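You operate a simulated robot arm through the tools that you are given. There is no shell and no other tool. Be economical: measure what you need, move in short steps, check, and stop when the job is done.

You are at the controls of a simulated robot arm. One attempt, no reset.

TASK
Air the nook window till the mist is gone, then close it up.
Fine: free the latch before you wind the crank out; wind it shut with nothing in the gap, then latch it.

Only the result counts: the job must be done as asked and must still hold three seconds after the hand-in. Knocking over, shifting, dropping, spilling or breaking anything else fails it.

THE ROBOT
A 7-joint arm with a two-finger parallel gripper, fixed in place. Base frame: the origin is at the foot of the arm, x ahead of it, y to its left, z up. Lengths are in mm, angles in degrees, forces in N, time in s.
With the tool pointing down near the work surface it reaches from about 240 to 680 mm from the base axis. Its first joint turns from -66.0 to 66.0 degrees. Payload 2.4 kg.
The tool frame sits at the grasp point between the pads (the TCP): z along the fingers, y along the line on which they close. The tips reach 30 mm beyond it. The gripper opens to 94 mm. The fingers are 28 mm wide and 10 mm thick; the gripper's body (50 by 96 mm) begins 55 mm behind the TCP.
Orientation is that of the tool frame in the base frame, as a unit quaternion [x, y, z, w]. With the fingers straight down and closing along the base's y, the tool's x points along the base's -x, its y along +y and its z along -z.

THE INTERFACE
- The arm moves only by the tool step_arm. Its argument "commands" is one flat list of numbers, 7 for each row, row after row: the shift along the tool's x, y, z in mm, then the turn, a rotation vector about the tool's x, y, z in degrees, then the opening in per cent of the stroke, from 0 (shut) to 100 (fully open). In form: [dx, dy, dz, wx, wy, wz, hand, dx, dy, dz, wx, wy, wz, hand, ...]. A call has 1 to 20 rows; each row shifts and turns the commanded pose from where the row before left it, along the tool's axes as they then stand. Rows are played at 5 a second. More than 50 mm and 8.6 degrees between two rows, or a gripper value outside its range, and nothing of the call is played. A pose out of reach is approached as far as the arm can. The call stops where the force on the tool passes 40 N (or 10 N more than at its start, if that is more) or the arm is blocked; 0.2 s more then pass. Each finger travels about 153 mm/s and halts on what it meets, pressing with about 41 N; the grip force reading is that of the motor and also rises with nothing between the fingers. The clock runs only during rows and for 0.2 s after the last one: add rows that do not move to give the fingers time. The reply holds the time, the measured pose of the TCP, the force on the tool along the base axes, the opening and the grip force, in the units named above and with some noise.
- Cameras (640 x 400 px; columns grow to the right, rows downward): "scene" is fixed at [39.8, 470, 1452.6]; the picture's right is [-0.77, -0.64, 0.00], its down [-0.30, 0.36, -0.88] and it looks along [0.57, -0.68, -0.47] (base axes); focal length 364 px, centre (320, 200). "wrist" rides on the gripper at [76, 14, -103] in the tool frame; the picture's right is [-0.18, 0.98, 0.00], its down [-0.75, -0.14, -0.64] and it looks along [-0.63, -0.12, 0.77] (tool axes); focal length 243 px, centre (320, 200). There is no depth. A picture from a camera that has moved, and an enlarged one, comes with that camera's place and axes in the base frame and with its lens.
- get_image(camera): a new picture of that camera. It takes no simulated time.
- enlarge(camera, box): a new picture of the part [left, top, right, bottom] of that camera's present view, enlarged. It takes no simulated time.
- finish_job(): hands the job in; it is judged then, once.

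Work in short steps. Places have to be worked out from the pictures, the camera data and where the tool is seen: move nearer, look again, correct. Check each grasp and each placing, and mend what went wrong. You have 120 turns and 76 pictures in all, those below and enlarged ones among them. Open the gripper and draw the arm clear of the work before you hand the job in, unless the task says otherwise; then end with one line.

The tools are called after "Emit:" as name(argument=value, ...) on one line, values as JSON. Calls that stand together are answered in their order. step_arm: Moves the arm, as the interface text tells. Its arguments: {"type":"object","properties":{"commands":{"type":"array"}},"required":["commands"]} The other tools are called the same way: get_image (camera) takes a picture; enlarge (camera, box) takes an enlarged picture of a part of a camera's view; finish_job () hands the job in.

At the start:

```text
t: 0.0
position: [320.6, 4.4, 1176.4]
ee_rot: [0.0, 1.0, 0.0, 0.0]
wrist_force: [-0.5, -0.1, -0.1]
opening: 93.9
gripper_force: 0.1
```

scene: 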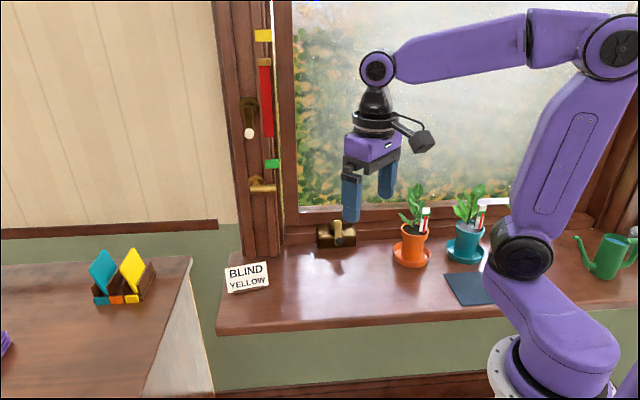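
wrist: 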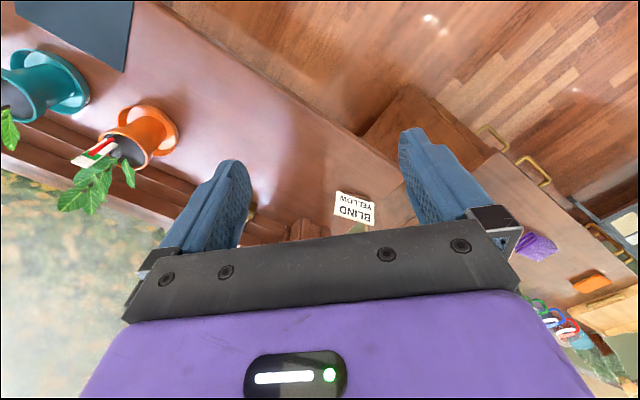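

I'll look closer at the latch, blind markers, and crank area first.

Emit:
enlarge(camera="scene", box=[210, 0, 370, 100])

Emit:
enlarge(camera="scene", box=[210, 90, 370, 190])

Emit:
enlarge(camera="scene", box=[210, 190, 530, 390])

Emit:
enlarge(camera="scene", box=[0, 200, 240, 350])

```text
4.00 times, centred on (290, 50) of scene
camera zoom: at [39.8, 470.0, 1452.6], right [-0.77, -0.64, 0.0], down [-0.3, 0.36, -0.88], along [0.57, -0.68, -0.47], focal length 1457 px, centre (440, 800)
```

zoom: 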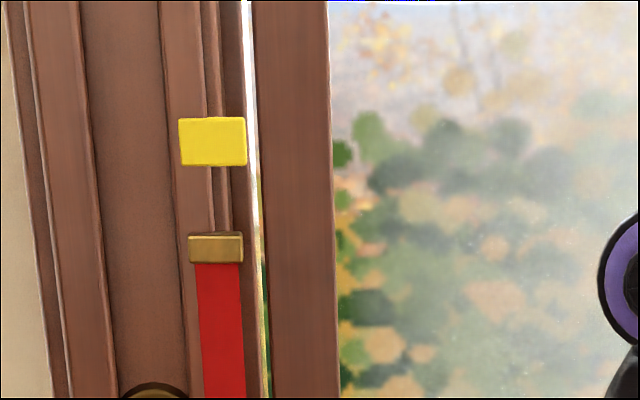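

```text
4.00 times, centred on (290, 140) of scene
camera zoom: at [39.8, 470.0, 1452.6], right [-0.77, -0.64, 0.0], down [-0.3, 0.36, -0.88], along [0.57, -0.68, -0.47], focal length 1457 px, centre (440, 440)
```

zoom: 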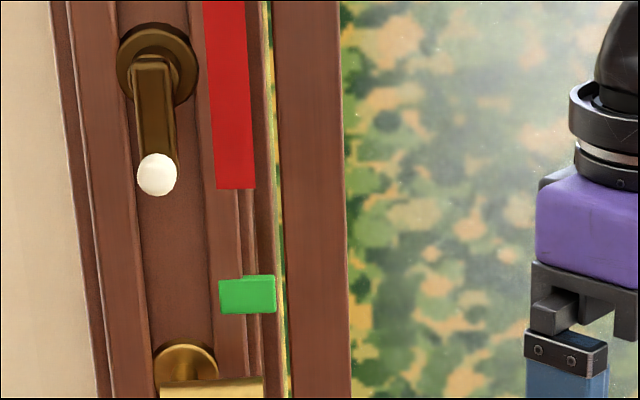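

```text
2.00 times, centred on (370, 290) of scene
camera zoom: at [39.8, 470.0, 1452.6], right [-0.77, -0.64, 0.0], down [-0.3, 0.36, -0.88], along [0.57, -0.68, -0.47], focal length 728 px, centre (220, 20)
```

zoom: 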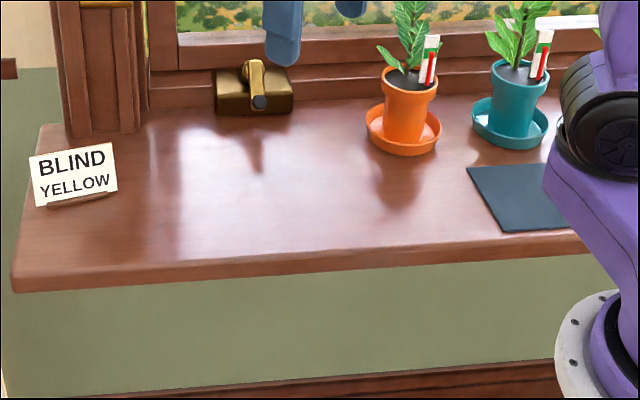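

```text
2.67 times, centred on (120, 275) of scene
camera zoom: at [39.8, 470.0, 1452.6], right [-0.77, -0.64, 0.0], down [-0.3, 0.36, -0.88], along [0.57, -0.68, -0.47], focal length 971 px, centre (853, 0)
```

zoom: 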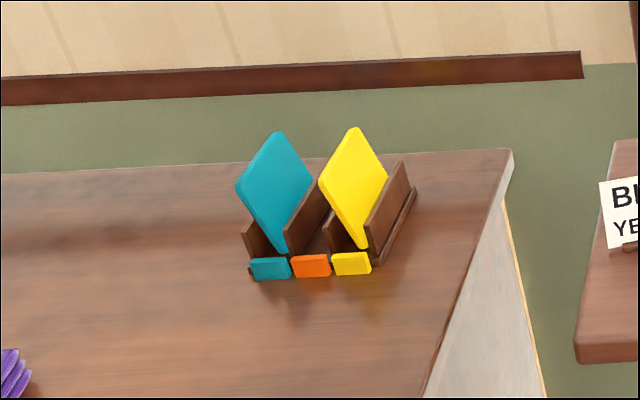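

Emit:
enlarge(camera="scene", box=[232, 150, 304, 195])

Emit:
enlarge(camera="scene", box=[300, 205, 380, 255])

Emit:
enlarge(camera="scene", box=[380, 170, 540, 270])

Emit:
enlarge(camera="wrist", box=[0, 0, 400, 250])

```text
8.89 times, centred on (268, 172) of scene
camera zoom: at [39.8, 470.0, 1452.6], right [-0.77, -0.64, 0.0], down [-0.3, 0.36, -0.88], along [0.57, -0.68, -0.47], focal length 3238 px, centre (782, 444)
```

zoom: 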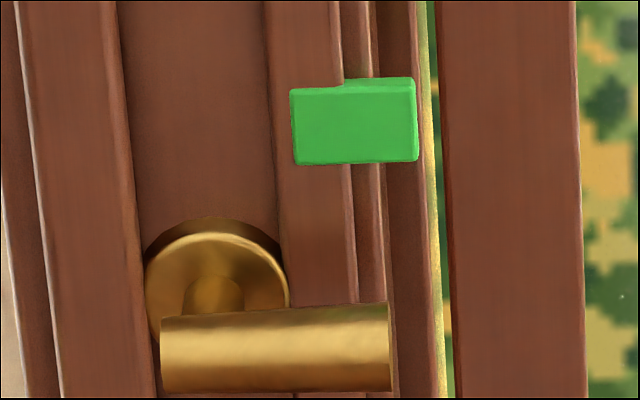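

```text
8.00 times, centred on (340, 230) of scene
camera zoom: at [39.8, 470.0, 1452.6], right [-0.77, -0.64, 0.0], down [-0.3, 0.36, -0.88], along [0.57, -0.68, -0.47], focal length 2914 px, centre (160, -40)
```

zoom: 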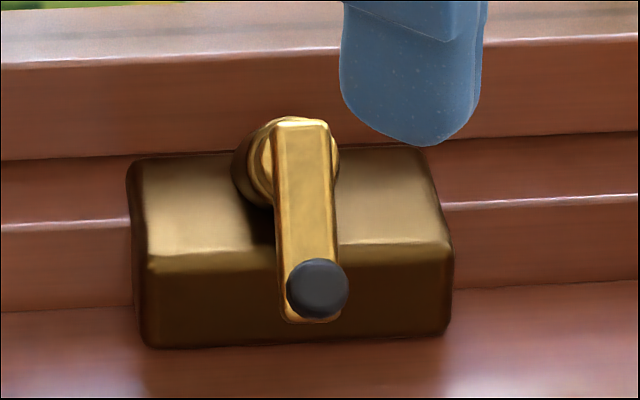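

```text
4.00 times, centred on (460, 220) of scene
camera zoom: at [39.8, 470.0, 1452.6], right [-0.77, -0.64, 0.0], down [-0.3, 0.36, -0.88], along [0.57, -0.68, -0.47], focal length 1457 px, centre (-240, 120)
```

zoom: 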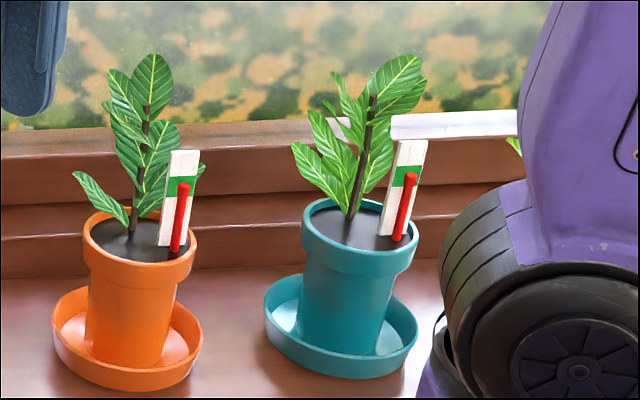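

```text
1.60 times, centred on (200, 125) of wrist
camera zoom: at [244.5, 17.6, 1278.4], right [0.18, 0.98, 0.0], down [0.75, -0.14, 0.64], along [0.63, -0.12, -0.77], focal length 388 px, centre (512, 320)
```

zoom: 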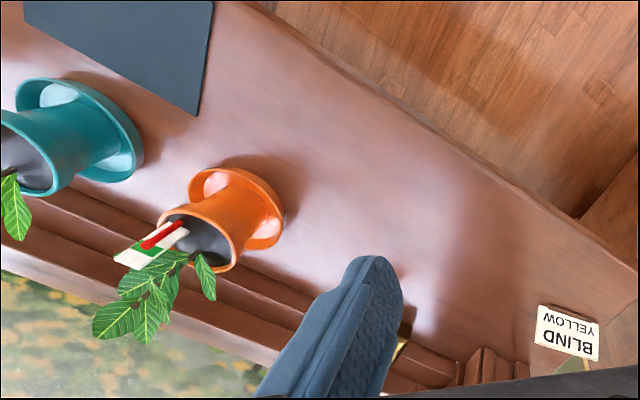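

Brass lever at the jamb looks like the latch, and the sill-mounted crank like the window operator. I'll turn the hand to face the window wall (~45° right) and tilt it up to look with the wrist camera.

Emit:
step_arm(commands=[0, 0, 0, 0, 0, 8.5, 100, 0, 0, 0, 0, 0, 8.5, 100, 0, 0, 0, 0, 0, 8.5, 100, 0, 0, 0, 0, 0, 8.5, 100, 0, 0, 0, 0, 0, 8.5, 100, 0, 0, 0, 0, -8.5, 0, 100, 0, 0, 0, 0, -8.5, 0, 100, 0, 0, 0, 0, -8.5, 0, 100, 0, 0, 0, 0, -8.5, 0, 100, 0, 0, 0, 0, -8.5, 0, 100, 0, 0, 0, 0, 0, 0, 100])

Emit:
get_image(camera="wrist")

Emit:
get_image(camera="scene")

```text
t: 2.4
position: [319.3, 4.8, 1176.5]
ee_rot: [0.338, 0.868, -0.132, 0.338]
wrist_force: [-0.1, -0.3, -0.6]
opening: 94.0
gripper_force: 0.0
```

```text
65 pictures are left
camera wrist: at [237.7, 98.5, 1200.1], right [0.76, 0.63, 0.13], down [-0.01, -0.19, 0.98], along [0.65, -0.75, -0.14], focal length 243 px, centre (320, 200)
```

wrist: 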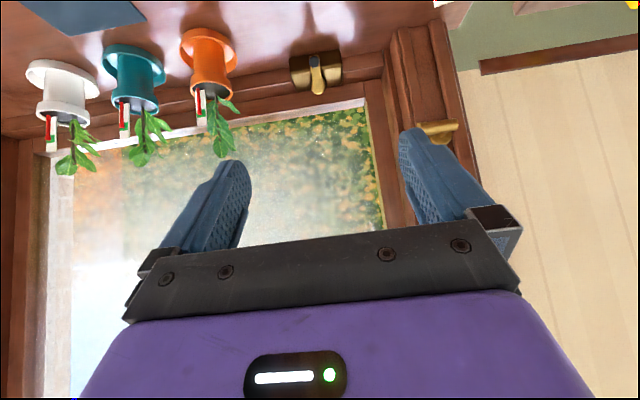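

```text
64 pictures are left
```

scene: 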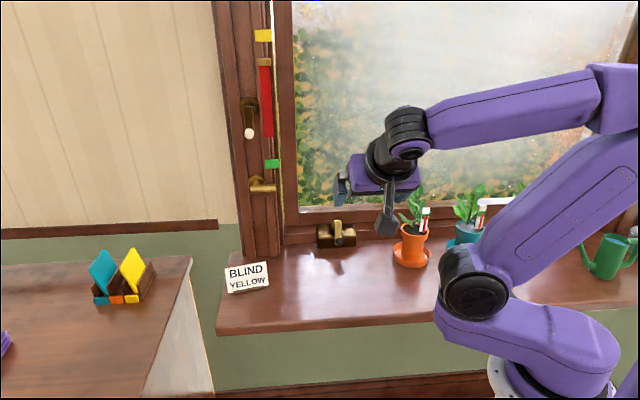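

Emit:
enlarge(camera="wrist", box=[270, 30, 366, 90])

Emit:
enlarge(camera="wrist", box=[360, 20, 520, 120])

```text
6.67 times, centred on (318, 60) of wrist
camera zoom: at [237.7, 98.5, 1200.1], right [0.76, 0.63, 0.13], down [-0.01, -0.19, 0.98], along [0.65, -0.75, -0.14], focal length 1618 px, centre (333, 1133)
```

zoom: 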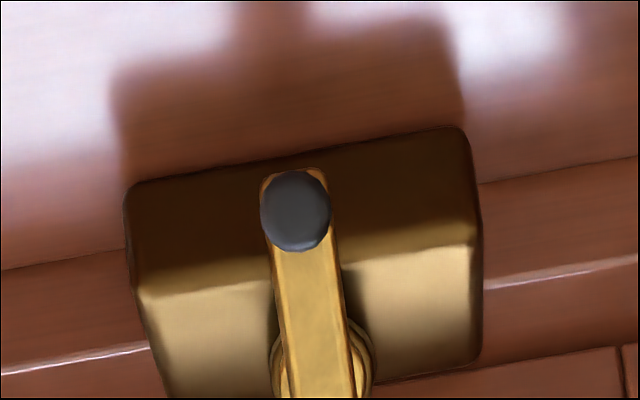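

```text
4.00 times, centred on (440, 70) of wrist
camera zoom: at [237.7, 98.5, 1200.1], right [0.76, 0.63, 0.13], down [-0.01, -0.19, 0.98], along [0.65, -0.75, -0.14], focal length 970 px, centre (-160, 720)
```

zoom: 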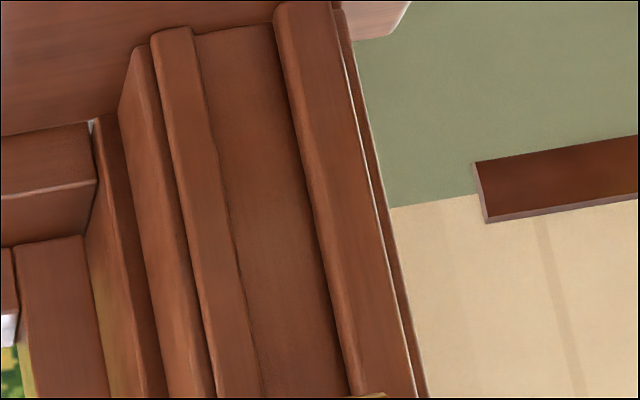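

Latch estimated near (688,-75,1045), crank knob near (541,-214,870). I level the tool toward the wall and roll it so the fingers close vertically.

Emit:
step_arm(commands=[0, 0, 0, 0, -8.5, 0, 100, 0, 0, 0, 0, -8.5, 0, 100, 0, 0, 0, 0, -8.5, 0, 100, 0, 0, 0, 0, -8.5, 0, 100, 0, 0, 0, 0, -8.5, 0, 100, 0, 0, 0, 0, -4.8, 0, 100, 0, 0, 0, 0, 0, -8.5, 100, 0, 0, 0, 0, 0, -8.5, 100, 0, 0, 0, 0, 0, -8.5, 100, 0, 0, 0, 0, 0, -8.5, 100, 0, 0, 0, 0, 0, -8.5, 100, 0, 0, 0, 0, 0, -8.5, 100, 0, 0, 0, 0, 0, -8.5, 100, 0, 0, 0, 0, 0, -8.5, 100, 0, 0, 0, 0, 0, -8.5, 100, 0, 0, 0, 0, 0, -8.5, 100, 0, 0, 0, 0, 0, -5, 100, 0, 0, 0, 0, 0, 0, 100])

Emit:
get_image(camera="wrist")

```text
t: 6.2
position: [320.3, 4.3, 1176.7]
ee_rot: [-0.286, 0.648, -0.646, 0.284]
wrist_force: [-0.3, -0.1, 0.6]
opening: 93.9
gripper_force: 0.0
```

```text
61 pictures are left
camera wrist: at [194.1, 16.6, 1162.4], right [0.12, 0.14, -0.98], down [0.04, 0.99, 0.14], along [0.99, -0.05, 0.11], focal length 243 px, centre (320, 200)
```

wrist: 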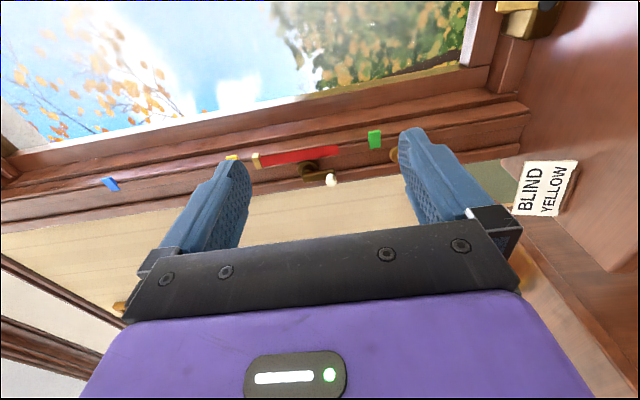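

The jamb shows blind-gauge markers with its own white-knob crank (not for this job). I approach in front of the brass latch.

Emit:
step_arm(commands=[-27, 18.5, 25, 0, 0, 0, 100, -27, 18.5, 25, 0, 0, 0, 100, -27, 18.5, 25, 0, 0, 0, 100, -27, 18.5, 25, 0, 0, 0, 100, -27, 18.5, 25, 0, 0, 0, 100, -27, 18.5, 25, 0, 0, 0, 100, -27, 18.5, 25, 0, 0, 0, 100, 0, 0, 0, 0, 0, 0, 100])

Emit:
get_image(camera="wrist")

Emit:
get_image(camera="scene")

```text
t: 8.0
position: [578.4, 27.8, 1046.0]
ee_rot: [-0.285, 0.648, -0.646, 0.284]
wrist_force: [-0.9, -0.5, -0.6]
opening: 94.2
gripper_force: 0.0
```

```text
60 pictures are left
camera wrist: at [451.2, 40.7, 1032.0], right [0.12, 0.14, -0.98], down [0.04, 0.99, 0.14], along [0.99, -0.05, 0.12], focal length 243 px, centre (320, 200)
```

wrist: 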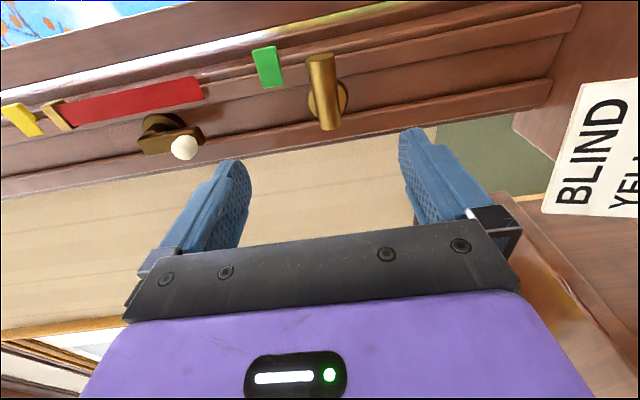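

```text
59 pictures are left
```

scene: 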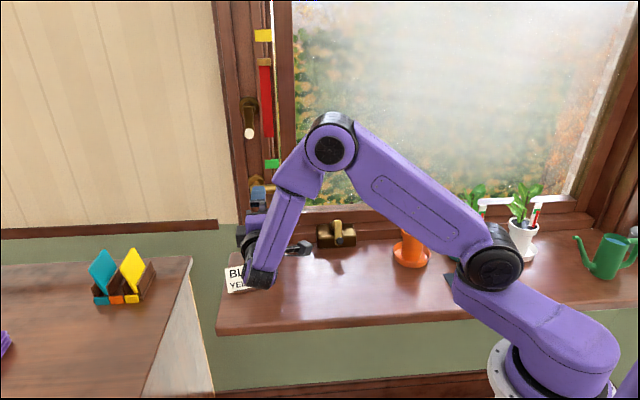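

Bar centre triangulates to (690,-78.5,1041), pivot about 20 mm from its left end. Approach with opening 55% to miss the green marker.

Emit:
step_arm(commands=[17, 5, 0, 0, 0, 0, 55, 0, 0, 30, 0, 0, 0, 55, 0, 0, 30, 0, 0, 0, 55, 0, 0, 30, 0, 0, 0, 55, 0, 0, 20, 0, 0, 0, 55, 0, 0, 0, 0, 0, 0, 55])

Emit:
get_image(camera="wrist")

Emit:
enlarge(camera="scene", box=[220, 150, 316, 210])

```text
t: 9.4
position: [646.5, -62.0, 1040.4]
ee_rot: [-0.286, 0.648, -0.646, 0.284]
wrist_force: [0.2, 0.1, -1.0]
opening: 51.6
gripper_force: 0.1
```

```text
58 pictures are left
camera wrist: at [519.4, -49.1, 1026.1], right [0.12, 0.14, -0.98], down [0.04, 0.99, 0.14], along [0.99, -0.05, 0.12], focal length 243 px, centre (320, 200)
```

wrist: 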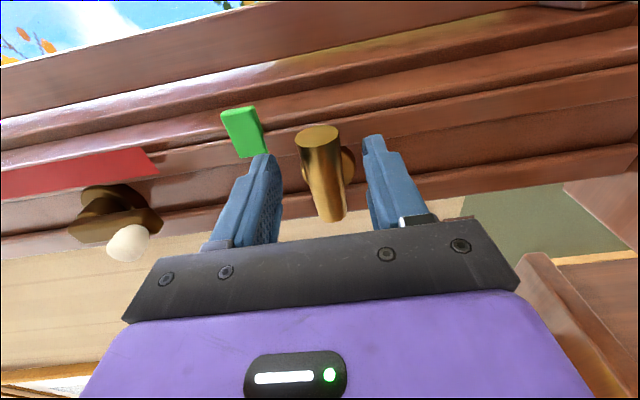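

```text
6.67 times, centred on (268, 180) of scene
camera zoom: at [39.8, 469.9, 1452.6], right [-0.77, -0.64, 0.0], down [-0.3, 0.36, -0.88], along [0.57, -0.68, -0.47], focal length 2428 px, centre (667, 333)
```

zoom: 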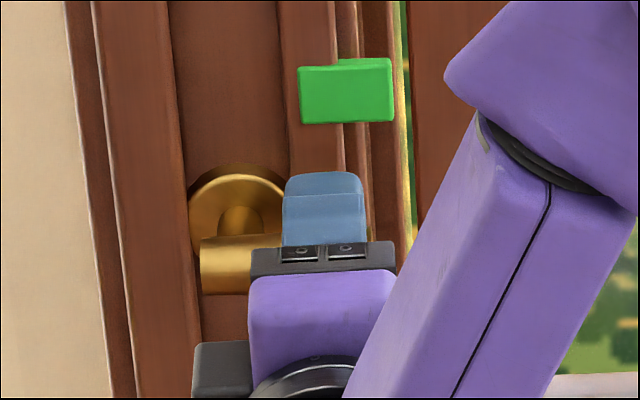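

Bar sits between the fingers. Advance 30 mm and close.

Emit:
step_arm(commands=[0, 0, 15, 0, 0, 0, 55, 0, 0, 15, 0, 0, 0, 55, 0, 0, 0, 0, 0, 0, 25, 0, 0, 0, 0, 0, 0, 10, 0, 0, 0, 0, 0, 0, 10])

Emit:
get_image(camera="wrist")

```text
t: 10.6
position: [669.0, -81.9, 1039.9]
ee_rot: [-0.287, 0.65, -0.644, 0.283]
wrist_force: [0.2, -2.2, -15.2]
opening: 26.2
gripper_force: 45.3
```

```text
56 pictures are left
camera wrist: at [541.6, -69.3, 1026.1], right [0.12, 0.14, -0.98], down [0.04, 0.99, 0.14], along [0.99, -0.05, 0.11], focal length 243 px, centre (320, 200)
```

wrist: 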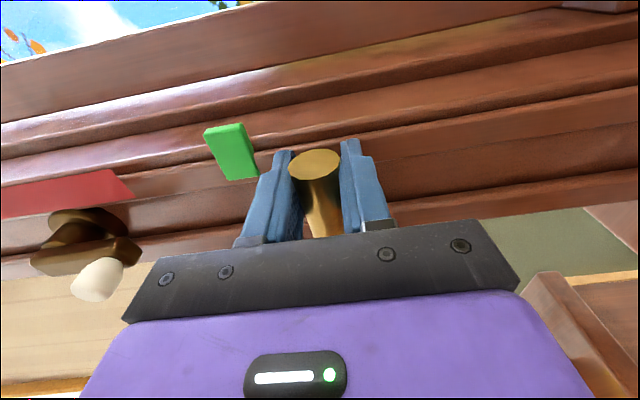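

Gripped (26 mm). Try turning the lever downward (clockwise) around the pivot by 16° and read the force.

Emit:
step_arm(commands=[-0.1, 2.6, 0, 0, 0, 4, 10, -0.1, 2.6, 0, 0, 0, 4, 10, -0.1, 2.6, 0, 0, 0, 4, 10, -0.1, 2.6, 0, 0, 0, 4, 10])

```text
t: 11.8
position: [669.6, -80.6, 1039.2]
ee_rot: [-0.188, 0.675, -0.606, 0.376]
wrist_force: [-12.9, 0.5, 9.1]
opening: 33.2
gripper_force: 45.4
stopped in row 4: the force on the tool passed its limit (the readings are from after the stop); the commanded pose is now the measured one
```

Downward is blocked. Undo the turn and try upward.

Emit:
step_arm(commands=[0, 0, 0, 0, 0, -4, 10, 0, 0, 0, 0, 0, -4, 10, 0, 0, 0, 0, 0, -4, 10, 0, 0, 0, 0, 0, -4, 10, 0, 0, 0, 0, 0, 0, 10])

Emit:
step_arm(commands=[-0.1, -2.6, 0, 0, 0, -4, 10, -0.1, -2.6, 0, 0, 0, -4, 10, -0.1, -2.6, 0, 0, 0, -4, 10, -0.1, -2.6, 0, 0, 0, -4, 10])

Emit:
get_image(camera="wrist")

```text
t: 13.0
position: [671.6, -79.3, 1040.2]
ee_rot: [0.278, -0.643, 0.652, -0.291]
wrist_force: [-6.8, -0.4, 17.8]
opening: 26.1
gripper_force: 45.1
```

```text
t: 14.0
position: [671.8, -80.0, 1048.7]
ee_rot: [0.366, -0.598, 0.686, -0.195]
wrist_force: [-2.8, -4.2, 12.7]
opening: 25.9
gripper_force: 45.0
```

```text
55 pictures are left
camera wrist: at [544.8, -67.0, 1052.4], right [-0.05, -0.07, -1.0], down [0.05, 1.0, -0.08], along [1.0, -0.05, -0.04], focal length 243 px, centre (320, 200)
```

wrist: 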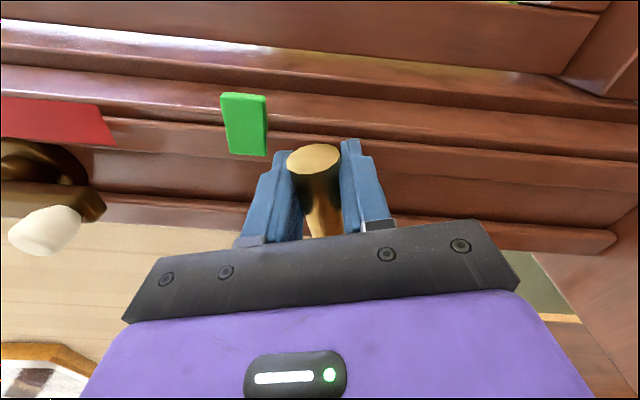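

The lever moves up and the grip holds. The fingertips clear the marker by ~10 mm in depth, so continue turning upward.

Emit:
step_arm(commands=[-0.2, -3.8, 0, 0, 0, -6, 10, -0.2, -3.8, 0, 0, 0, -6, 10, -0.2, -3.8, 0, 0, 0, -6, 10, -0.2, -3.8, 0, 0, 0, -6, 10, -0.2, -3.8, 0, 0, 0, -6, 10])

Emit:
get_image(camera="wrist")

Emit:
enlarge(camera="scene", box=[220, 150, 316, 210])

```text
t: 15.2
position: [677.3, -71.8, 1063.2]
ee_rot: [0.51, -0.484, 0.711, -0.009]
wrist_force: [7.1, -11.8, -8.1]
opening: 26.1
gripper_force: 45.1
```

```text
54 pictures are left
camera wrist: at [559.9, -50.0, 1105.5], right [-0.39, -0.43, -0.82], down [-0.04, 0.89, -0.45], along [0.92, -0.14, -0.36], focal length 243 px, centre (320, 200)
```

wrist: 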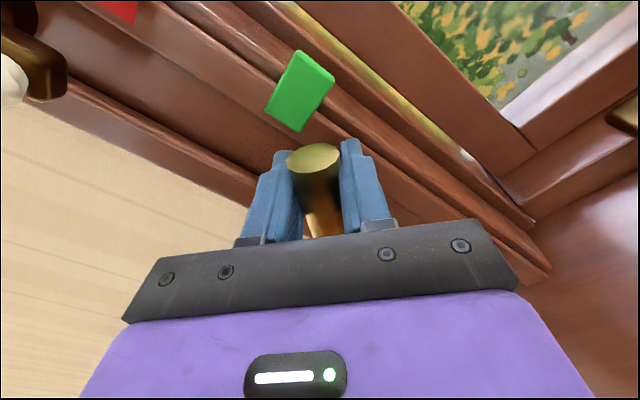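

```text
6.67 times, centred on (268, 180) of scene
camera zoom: at [40.2, 469.5, 1452.8], right [-0.77, -0.64, 0.0], down [-0.3, 0.36, -0.88], along [0.57, -0.67, -0.47], focal length 2428 px, centre (667, 333)
```

zoom: 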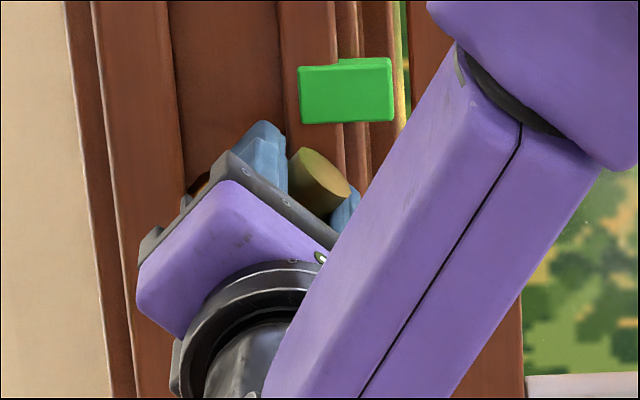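

Lever is at ~45° up; pivot radius fits ~32 mm. Continue toward vertical.

Emit:
step_arm(commands=[-0.2, -3.3, 0, 0, 0, -6, 10, -0.2, -3.3, 0, 0, 0, -6, 10, -0.2, -3.3, 0, 0, 0, -6, 10, -0.2, -3.3, 0, 0, 0, -6, 10])

Emit:
step_arm(commands=[-0.2, -3.3, 0, 0, 0, -6, 10, -0.2, -3.3, 0, 0, 0, -6, 10, -0.2, -3.3, 0, 0, 0, -6, 10, -0.2, -3.3, 0, 0, 0, -5, 10])

Emit:
get_image(camera="wrist")

Emit:
get_image(camera="scene")

```text
t: 16.2
position: [685.6, -64.3, 1069.9]
ee_rot: [0.599, -0.368, 0.698, 0.14]
wrist_force: [1.1, -13.7, -13.4]
opening: 25.9
gripper_force: 45.6
```

```text
t: 17.2
position: [693.6, -57.2, 1072.5]
ee_rot: [0.659, -0.245, 0.656, 0.275]
wrist_force: [-5.3, -14.6, -17.7]
opening: 26.5
gripper_force: 44.9
```

```text
52 pictures are left
camera wrist: at [610.8, 5.5, 1147.2], right [-0.67, -0.72, -0.14], down [-0.39, 0.51, -0.77], along [0.63, -0.46, -0.63], focal length 243 px, centre (320, 200)
```

wrist: 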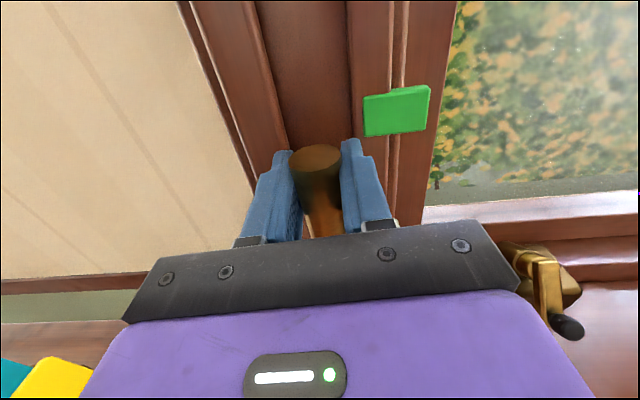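

```text
51 pictures are left
```

scene: 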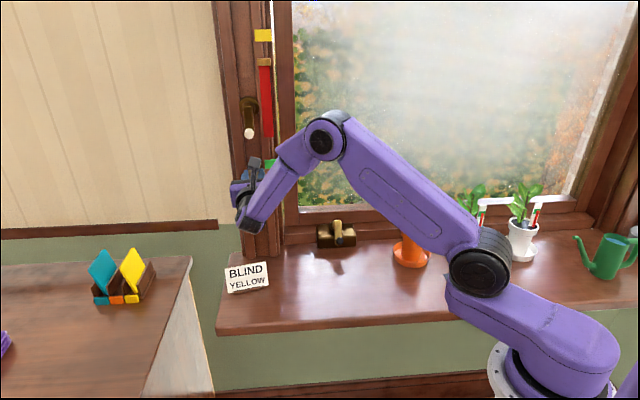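

Lever is about vertical now. Nudge a few more degrees to check for its stop.

Emit:
step_arm(commands=[0, -1.6, 0, 0, 0, -3, 10, 0, -1.6, 0, 0, 0, -3, 10, 0, 0, 0, 0, 0, 0, 10])

```text
t: 18.0
position: [693.7, -56.8, 1074.3]
ee_rot: [0.67, -0.211, 0.64, 0.311]
wrist_force: [-31.1, -13.9, -9.0]
opening: 29.1
gripper_force: 45.1
```

It reached its end stop at ~90°. Release and back off along the tool axis.

Emit:
step_arm(commands=[0, 0, 0, 0, 0, 4, 10, 0, 0, 0, 0, 0, 0, 30, 0, 0, 0, 0, 0, 0, 50, 0, 0, 0, 0, 0, 0, 50, 0, 0, -30, 0, 0, 0, 50, 0, 0, -40, 0, 0, 0, 50, 0, 0, -40, 0, 0, 0, 50, 0, 0, -20, 0, 0, 0, 50])

Emit:
get_image(camera="wrist")

```text
t: 19.8
position: [600.1, 36.7, 1070.8]
ee_rot: [0.663, -0.229, 0.654, 0.283]
wrist_force: [0.3, -0.9, -1.4]
opening: 47.2
gripper_force: 0.0
```

```text
50 pictures are left
camera wrist: at [518.3, 100.1, 1145.0], right [-0.67, -0.73, -0.11], down [-0.41, 0.49, -0.77], along [0.62, -0.48, -0.63], focal length 243 px, centre (320, 200)
```

wrist: 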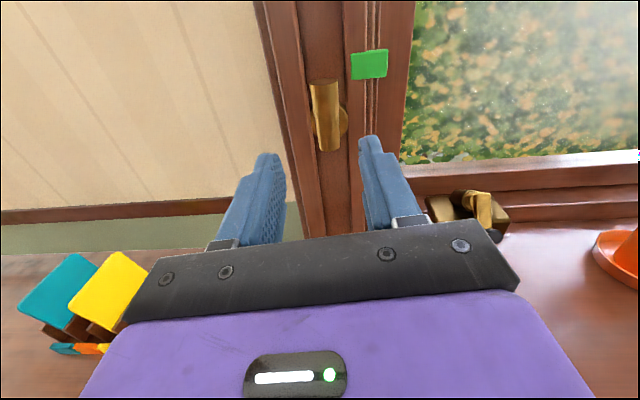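

Latch is free (lever up). Next move right and down to view the crank from the front.

Emit:
step_arm(commands=[0, 0, -30, 0, 0, 4.4, 50, 0, 40, 0, 0, 0, 0, 50, -15, 40, 0, 0, 0, 0, 50, -25, 40, 0, 0, 0, 0, 50, -30, 35, 0, 0, 0, 0, 50, -30, 35, 0, 0, 0, 0, 50, -30, 35, 0, 0, 0, 0, 50, 0, 0, 0, 0, 0, 0, 50])

Emit:
get_image(camera="wrist")

Emit:
get_image(camera="scene")

```text
t: 21.6
position: [427.3, -109.7, 941.9]
ee_rot: [0.653, -0.255, 0.664, 0.26]
wrist_force: [-0.3, -0.1, -0.5]
opening: 47.2
gripper_force: 0.1
```

```text
49 pictures are left
camera wrist: at [342.0, -50.4, 1015.2], right [-0.66, -0.73, -0.18], down [-0.37, 0.53, -0.76], along [0.65, -0.44, -0.62], focal length 243 px, centre (320, 200)
```

wrist: 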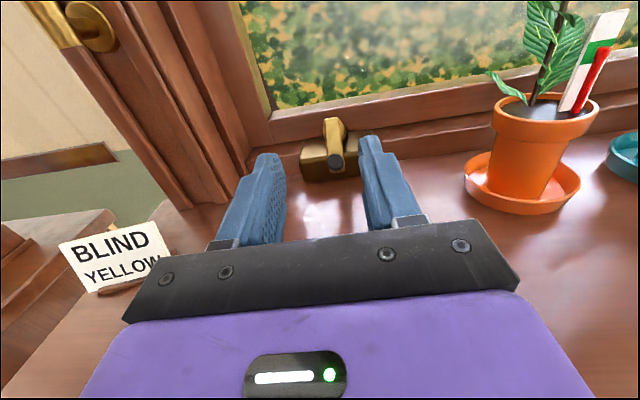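

```text
48 pictures are left
```

scene: 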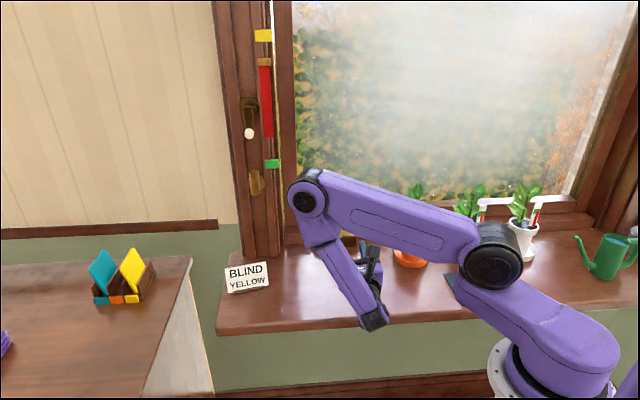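

Emit:
enlarge(camera="wrist", box=[280, 100, 392, 170])

```text
5.71 times, centred on (336, 135) of wrist
camera zoom: at [342.0, -50.4, 1015.2], right [-0.66, -0.73, -0.18], down [-0.37, 0.53, -0.76], along [0.65, -0.44, -0.62], focal length 1386 px, centre (229, 571)
```

zoom: 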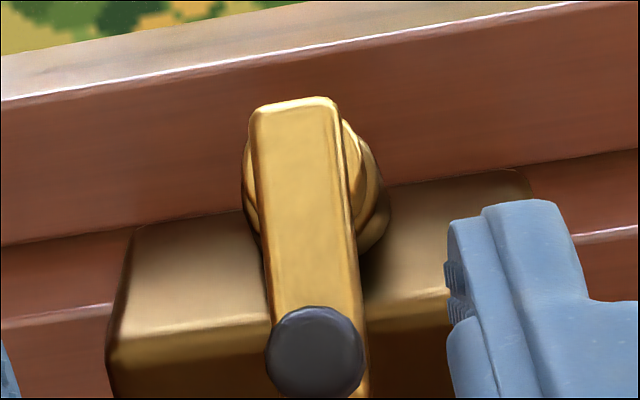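

Crank knob front triangulates to (554,-232,855), its axis appears tilted ~45° up toward the room. Tilt the tool 45° down and move nearer in line with it.

Emit:
step_arm(commands=[0, 0, 0, 0, -8.5, 0, 50, 0, 0, 0, 0, -8.5, 0, 50, 0, 0, 0, 0, -8.5, 0, 50, 0, 0, 0, 0, -8.5, 0, 50, 0, 0, 0, 0, -8.5, 0, 50, 0, 0, 0, 0, -3.5, 0, 50, 30, 2, 25, 0, 0, 0, 50, 32, 2, 25, 0, 0, 0, 50, 0, 0, 0, 0, 0, 0, 50])

Emit:
get_image(camera="wrist")

Emit:
get_image(camera="scene")

```text
t: 23.6
position: [483.3, -168.7, 948.1]
ee_rot: [0.861, -0.336, 0.355, 0.141]
wrist_force: [0.3, -0.5, 0.0]
opening: 47.1
gripper_force: 0.0
```

```text
46 pictures are left
camera wrist: at [461.0, -165.6, 1074.0], right [-0.76, -0.64, -0.13], down [-0.63, 0.77, -0.08], along [0.15, 0.02, -0.99], focal length 243 px, centre (320, 200)
```

wrist: 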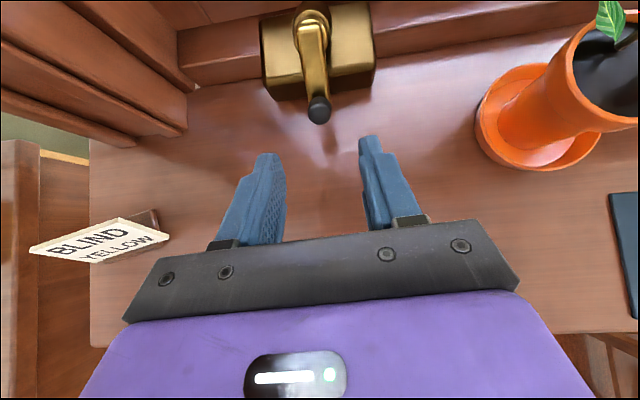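

```text
45 pictures are left
```

scene: 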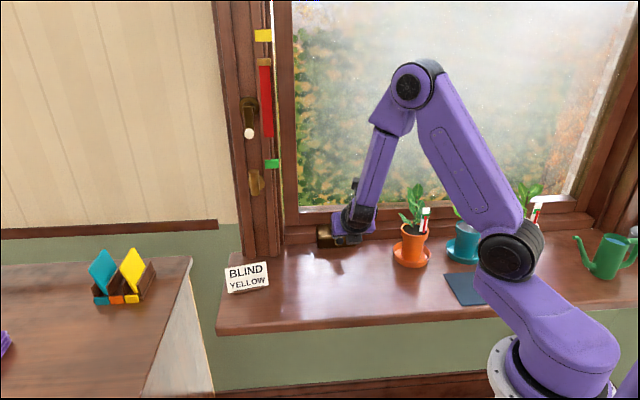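

Emit:
enlarge(camera="wrist", box=[240, 0, 400, 100])

Emit:
enlarge(camera="wrist", box=[292, 70, 356, 110])

```text
4.00 times, centred on (320, 50) of wrist
camera zoom: at [461.0, -165.6, 1074.0], right [-0.76, -0.64, -0.13], down [-0.63, 0.77, -0.08], along [0.15, 0.02, -0.99], focal length 970 px, centre (320, 800)
```

zoom: 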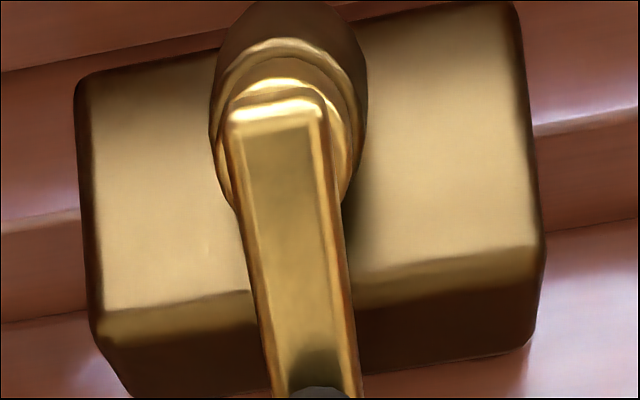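

```text
10.00 times, centred on (324, 90) of wrist
camera zoom: at [461.0, -165.6, 1074.0], right [-0.76, -0.64, -0.13], down [-0.63, 0.77, -0.08], along [0.15, 0.02, -0.99], focal length 2426 px, centre (280, 1300)
```

zoom: 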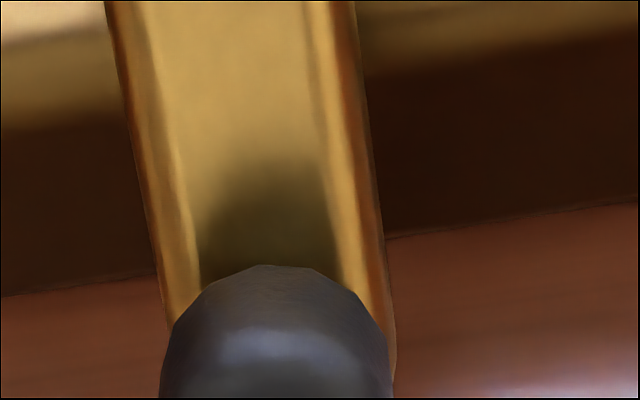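

Emit:
enlarge(camera="wrist", box=[280, 80, 360, 130])

```text
8.00 times, centred on (320, 105) of wrist
camera zoom: at [461.0, -165.6, 1074.0], right [-0.76, -0.64, -0.13], down [-0.63, 0.77, -0.08], along [0.15, 0.02, -0.99], focal length 1941 px, centre (320, 960)
```

zoom: 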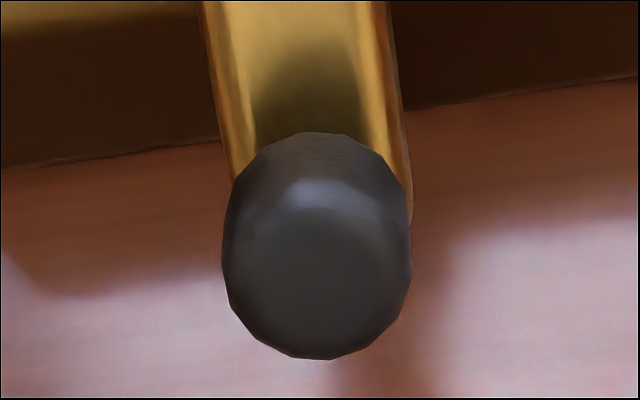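

Knob front refined to (545,-223,862), axis tilt ~45°, radius ~52 mm. Approach along the axis, leaving 25 mm, and look.

Emit:
step_arm(commands=[-2.3, -2.6, 27, 0, 0, 0, 50, 0, 0, 27, 0, 0, 0, 50, 0, 0, 26, 0, 0, 0, 50, 0, 0, 0, 0, 0, 0, 50])

Emit:
get_image(camera="wrist")

Emit:
enlarge(camera="scene", box=[280, 160, 408, 240])

```text
t: 24.6
position: [526.2, -201.2, 890.8]
ee_rot: [0.861, -0.336, 0.355, 0.139]
wrist_force: [-0.2, 1.0, 0.0]
opening: 47.3
gripper_force: 0.1
```

```text
41 pictures are left
camera wrist: at [503.1, -199.8, 1016.2], right [-0.76, -0.64, -0.13], down [-0.63, 0.77, -0.08], along [0.15, 0.02, -0.99], focal length 243 px, centre (320, 200)
```

wrist: 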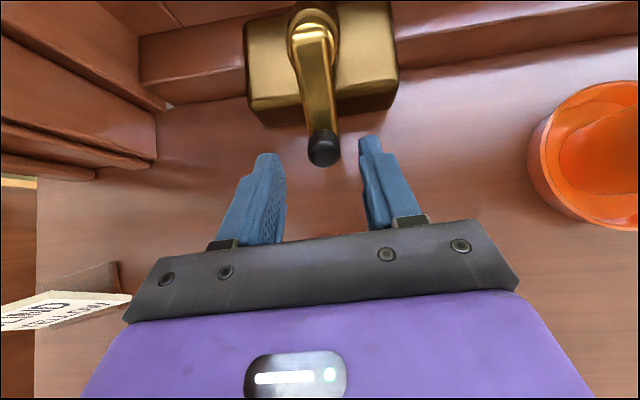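

```text
5.00 times, centred on (344, 200) of scene
camera zoom: at [39.8, 469.9, 1452.6], right [-0.77, -0.64, 0.0], down [-0.3, 0.36, -0.88], along [0.57, -0.68, -0.47], focal length 1821 px, centre (200, 200)
```

zoom: 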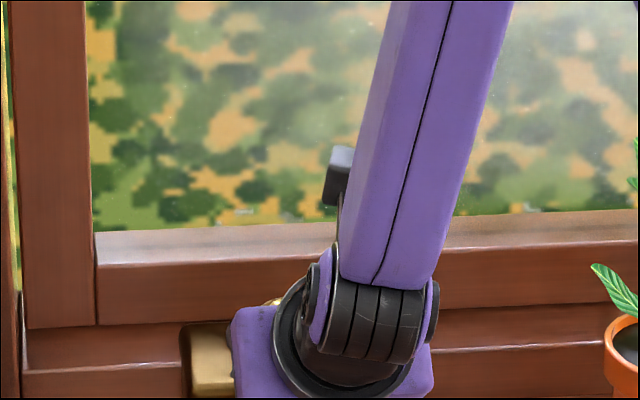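

Knob is centred between the fingers as predicted. Advance 26 mm and close.

Emit:
step_arm(commands=[0, 0, 13, 0, 0, 0, 50, 0, 0, 13, 0, 0, 0, 50, 0, 0, 0, 0, 0, 0, 25, 0, 0, 0, 0, 0, 0, 10, 0, 0, 0, 0, 0, 0, 10])

Emit:
get_image(camera="wrist")

```text
t: 25.8
position: [539.3, -216.2, 872.6]
ee_rot: [0.861, -0.336, 0.356, 0.139]
wrist_force: [-6.6, 1.3, 4.6]
opening: 21.9
gripper_force: 45.0
```

```text
39 pictures are left
camera wrist: at [515.8, -213.7, 998.3], right [-0.76, -0.63, -0.13], down [-0.63, 0.77, -0.08], along [0.15, 0.02, -0.99], focal length 243 px, centre (320, 200)
```

wrist: 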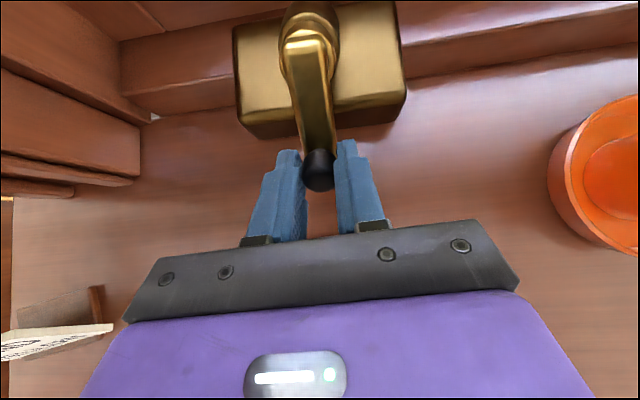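

Firm grip on the knob (21.9 mm). Try cranking counter-clockwise 30°, keeping tool orientation.

Emit:
step_arm(commands=[0.8, 9, 0, 0, 0, 0, 10, 2.3, 8.8, 0, 0, 0, 0, 10, 3.9, 8.2, 0, 0, 0, 0, 10])

```text
t: 26.3
position: [536.8, -216.0, 874.3]
ee_rot: [0.865, -0.327, 0.357, 0.135]
wrist_force: [12.5, -1.5, -10.9]
opening: 22.6
gripper_force: 44.7
stopped in row 2: the force on the tool passed its limit (the readings are from after the stop); the commanded pose is now the measured one
```

Counter-clockwise is blocked (already shut that way). Try clockwise.

Emit:
step_arm(commands=[0, 0, 0, 0, 0, 0, 10, 0.8, -9, 0, 0, 0, 0, 10, 2.3, -8.8, 0, 0, 0, 0, 10, 3.9, -8.2, 0, 0, 0, 0, 10, 0, 0, 0, 0, 0, 0, 10])

Emit:
get_image(camera="wrist")

```text
t: 27.5
position: [557.0, -200.9, 880.4]
ee_rot: [0.864, -0.328, 0.357, 0.135]
wrist_force: [-0.5, -10.6, -8.2]
opening: 22.4
gripper_force: 45.4
```

```text
38 pictures are left
camera wrist: at [534.0, -199.9, 1005.2], right [-0.75, -0.65, -0.13], down [-0.65, 0.76, -0.08], along [0.15, 0.03, -0.99], focal length 243 px, centre (320, 200)
```

wrist: 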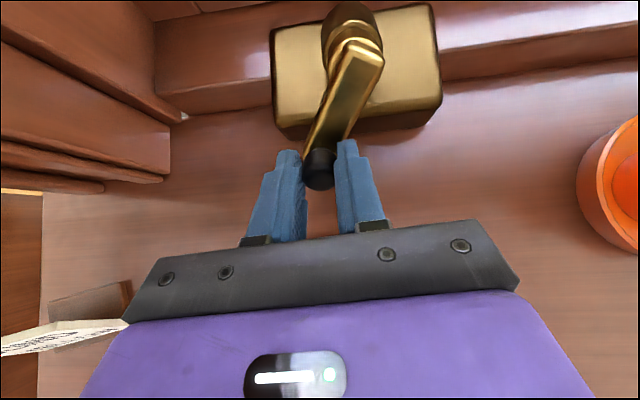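

Clockwise opens; fit gives R≈51 about (566,-241,909). Continue to 90°.

Emit:
step_arm(commands=[8.1, -11.5, 0, 0, 0, 0, 10, 10.6, -8.1, 0, 0, 0, 0, 10, 12.3, -5.1, 0, 0, 0, 0, 10, 13.2, -1.7, 0, 0, 0, 0, 10])

```text
t: 28.4
position: [585.6, -198.0, 899.8]
ee_rot: [0.865, -0.33, 0.352, 0.135]
wrist_force: [-12.4, 6.4, 16.1]
opening: 22.2
gripper_force: 45.1
stopped in row 4: the force on the tool passed its limit (the readings are from after the stop); the commanded pose is now the measured one
```

Refit: centre (563,-238,905), R≈46. Continue with 10° steps from 76°.

Emit:
step_arm(commands=[7.9, -1.2, 0, 0, 0, 0, 10, 8, 0.2, 0, 0, 0, 0, 10, 7.85, 1.6, 0, 0, 0, 0, 10, 7.45, 2.95, 0, 0, 0, 0, 10])

```text
t: 28.8
position: [586.6, -196.6, 900.2]
ee_rot: [0.868, -0.332, 0.345, 0.135]
wrist_force: [-13.5, 7.4, 14.3]
opening: 22.1
gripper_force: 44.7
stopped in row 2: the force on the tool passed its limit (the readings are from after the stop); the commanded pose is now the measured one
```

The reaction is along −tool z: a fingertip is pressing on the arm. Loosen, back off 5 mm along the knob, regrip and look.

Emit:
step_arm(commands=[0, 0, 0, 0, 0, 0, 27, 0, 0, 0, 0, 0, 0, 27, 0, 0, -5, 0, 0, 0, 27, 0, 0, 0, 0, 0, 0, 10, 0, 0, 0, 0, 0, 0, 10])

Emit:
get_image(camera="wrist")

Emit:
get_image(camera="scene")

```text
t: 30.0
position: [586.4, -195.0, 903.6]
ee_rot: [0.867, -0.332, 0.346, 0.136]
wrist_force: [19.1, -5.8, -15.3]
opening: 22.0
gripper_force: 44.3
```

```text
37 pictures are left
camera wrist: at [565.3, -195.9, 1029.0], right [-0.76, -0.64, -0.12], down [-0.64, 0.77, -0.06], along [0.13, 0.04, -0.99], focal length 243 px, centre (320, 200)
```

wrist: 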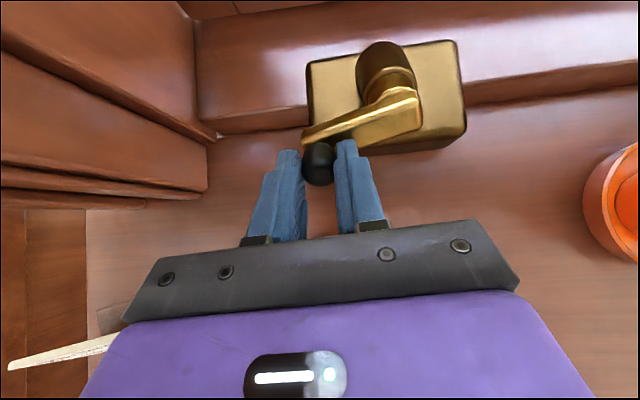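

```text
36 pictures are left
```

scene: 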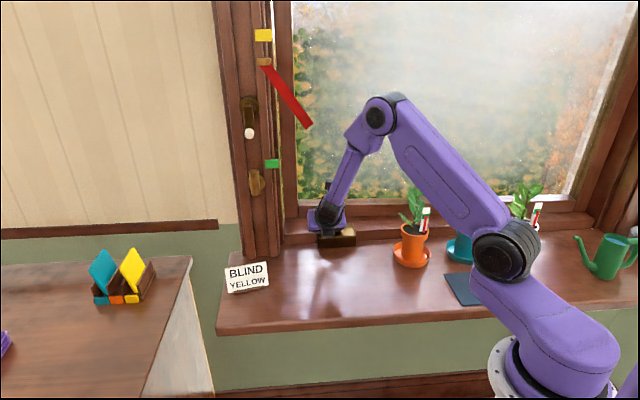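

The red ribbon is a draught tell-tale: it now swings with the open gap. Continue the crank clockwise.

Emit:
step_arm(commands=[8.1, -0.8, 0, 0, 0, 0, 10, 8.2, 0.6, 0, 0, 0, 0, 10, 8, 2, 0, 0, 0, 0, 10, 7.5, 3.3, 0, 0, 0, 0, 10])

```text
t: 31.0
position: [600.8, -211.0, 926.1]
ee_rot: [0.868, -0.328, 0.348, 0.132]
wrist_force: [-11.5, 22.9, 12.4]
opening: 22.4
gripper_force: 45.0
```

Reaction is again along −z: the crank plane is steeper than assumed by ~6°. Tilt the tool to match and continue.

Emit:
step_arm(commands=[0, 0, -4, 0, 6, 0, 10, 6.5, 4.5, 0, 0, 0, 0, 10, 5.6, 5.8, 0, 0, 0, 0, 10, 4.5, 6.7, 0, 0, 0, 0, 10, 3.1, 7.4, 0, 0, 0, 0, 10])

```text
t: 32.2
position: [589.9, -243.8, 948.1]
ee_rot: [0.845, -0.327, 0.395, 0.155]
wrist_force: [0.8, 5.6, 30.6]
opening: 21.3
gripper_force: 44.5
```

Refit from five points: R≈48, axis elevation ≈40° (now matched). Continue past the top with a small upward correction.

Emit:
step_arm(commands=[2, 0, -2, 0, 0, 0, 10, 2.2, 12.5, 0, 0, 0, 0, 10, -1.1, 12.6, 0, 0, 0, 0, 10, -4.3, 11.9, 0, 0, 0, 0, 10, -7.3, 10.4, 0, 0, 0, 0, 10])

Emit:
get_image(camera="scene")

```text
t: 33.4
position: [552.2, -268.3, 936.5]
ee_rot: [0.849, -0.324, 0.389, 0.152]
wrist_force: [-3.1, 10.7, 10.5]
opening: 22.2
gripper_force: 45.3
```

```text
35 pictures are left
```

scene: 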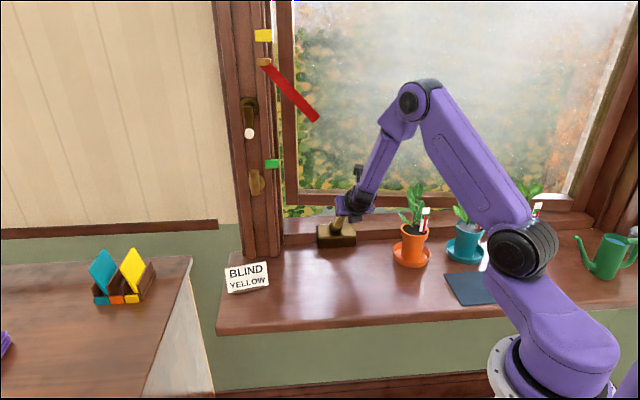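

The sash is opening outward, hinged right. Keep cranking.

Emit:
step_arm(commands=[-9.7, 8.2, 0, 0, 0, 0, 10, -11.5, 5.4, 0, 0, 0, 0, 10, -12.5, 2.2, 0, 0, 0, 0, 10, -12.6, -1.1, 0, 0, 0, 0, 10, -11.9, -4.3, 0, 0, 0, 0, 10, 0, 0, 0, 0, 0, 0, 10])

```text
t: 34.8
position: [518.9, -251.2, 894.6]
ee_rot: [0.848, -0.323, 0.391, 0.153]
wrist_force: [-0.4, 0.2, 0.3]
opening: 9.4
gripper_force: 0.1
```

The knob slipped out of the fingers (opening 9). Look at where it is.

Emit:
step_arm(commands=[0, 0, -25, 0, 0, 0, 40, 0, 0, -25, 0, 0, 0, 50, 0, 0, 0, 0, 0, 0, 50])

Emit:
get_image(camera="wrist")

Emit:
get_image(camera="scene")

```text
t: 35.6
position: [491.4, -227.3, 926.3]
ee_rot: [0.848, -0.323, 0.391, 0.151]
wrist_force: [-0.4, -0.2, 0.4]
opening: 47.0
gripper_force: 0.1
```

```text
34 pictures are left
camera wrist: at [460.7, -218.8, 1050.0], right [-0.75, -0.65, -0.14], down [-0.63, 0.76, -0.16], along [0.21, -0.03, -0.98], focal length 243 px, centre (320, 200)
```

wrist: 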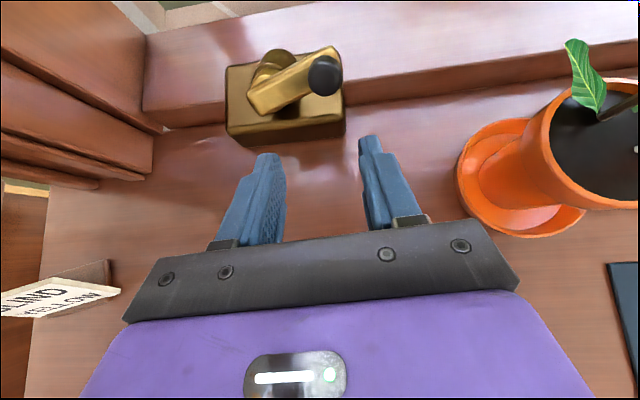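

```text
33 pictures are left
```

scene: 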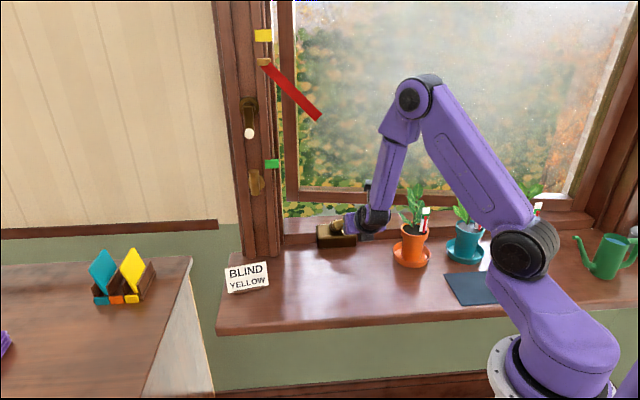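

Knob is at ~253°, front at (n592,s157,z910); earlier grip had become too shallow (tips only ~5 mm on). Move in front of it, deeper this time.

Emit:
step_arm(commands=[20, 5, 0, 0, 0, 0, 50, 17, 5, 15, 0, 0, 0, 50, 0, 0, 14, 0, 0, 0, 50, 0, 0, 0, 0, 0, 0, 50])

Emit:
get_image(camera="wrist")

```text
t: 36.6
position: [518.1, -265.9, 937.1]
ee_rot: [0.848, -0.324, 0.391, 0.152]
wrist_force: [0.1, 0.1, -0.2]
opening: 47.2
gripper_force: 0.1
```

```text
32 pictures are left
camera wrist: at [487.3, -256.9, 1060.6], right [-0.75, -0.65, -0.14], down [-0.63, 0.76, -0.16], along [0.21, -0.03, -0.98], focal length 243 px, centre (320, 200)
```

wrist: 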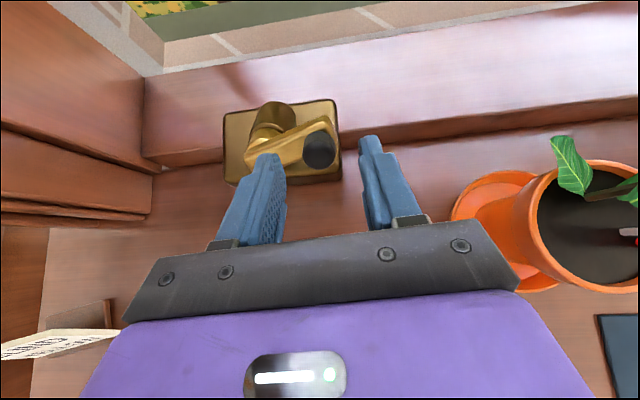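

Knob lines up as predicted. Advance 25 mm and grip.

Emit:
step_arm(commands=[0, 0, 13, 0, 0, 0, 50, 0, 0, 12, 0, 0, 0, 50, 0, 0, 0, 0, 0, 0, 25, 0, 0, 0, 0, 0, 0, 10, 0, 0, 0, 0, 0, 0, 10])

```text
t: 37.8
position: [533.4, -278.1, 921.3]
ee_rot: [0.848, -0.324, 0.391, 0.152]
wrist_force: [-2.8, -4.0, 0.9]
opening: 22.1
gripper_force: 44.7
```

Gripped. Continue clockwise from 253°.

Emit:
step_arm(commands=[-10, 1.9, 0, 0, 0, 0, 10, -10.2, -0.2, 0, 0, 0, 0, 10, -9.9, -2.3, 0, 0, 0, 0, 10, -9.2, -4.3, 0, 0, 0, 0, 10])

```text
t: 38.8
position: [514.0, -256.5, 888.4]
ee_rot: [0.849, -0.325, 0.388, 0.153]
wrist_force: [-7.0, -7.0, 0.3]
opening: 22.1
gripper_force: 44.9
```

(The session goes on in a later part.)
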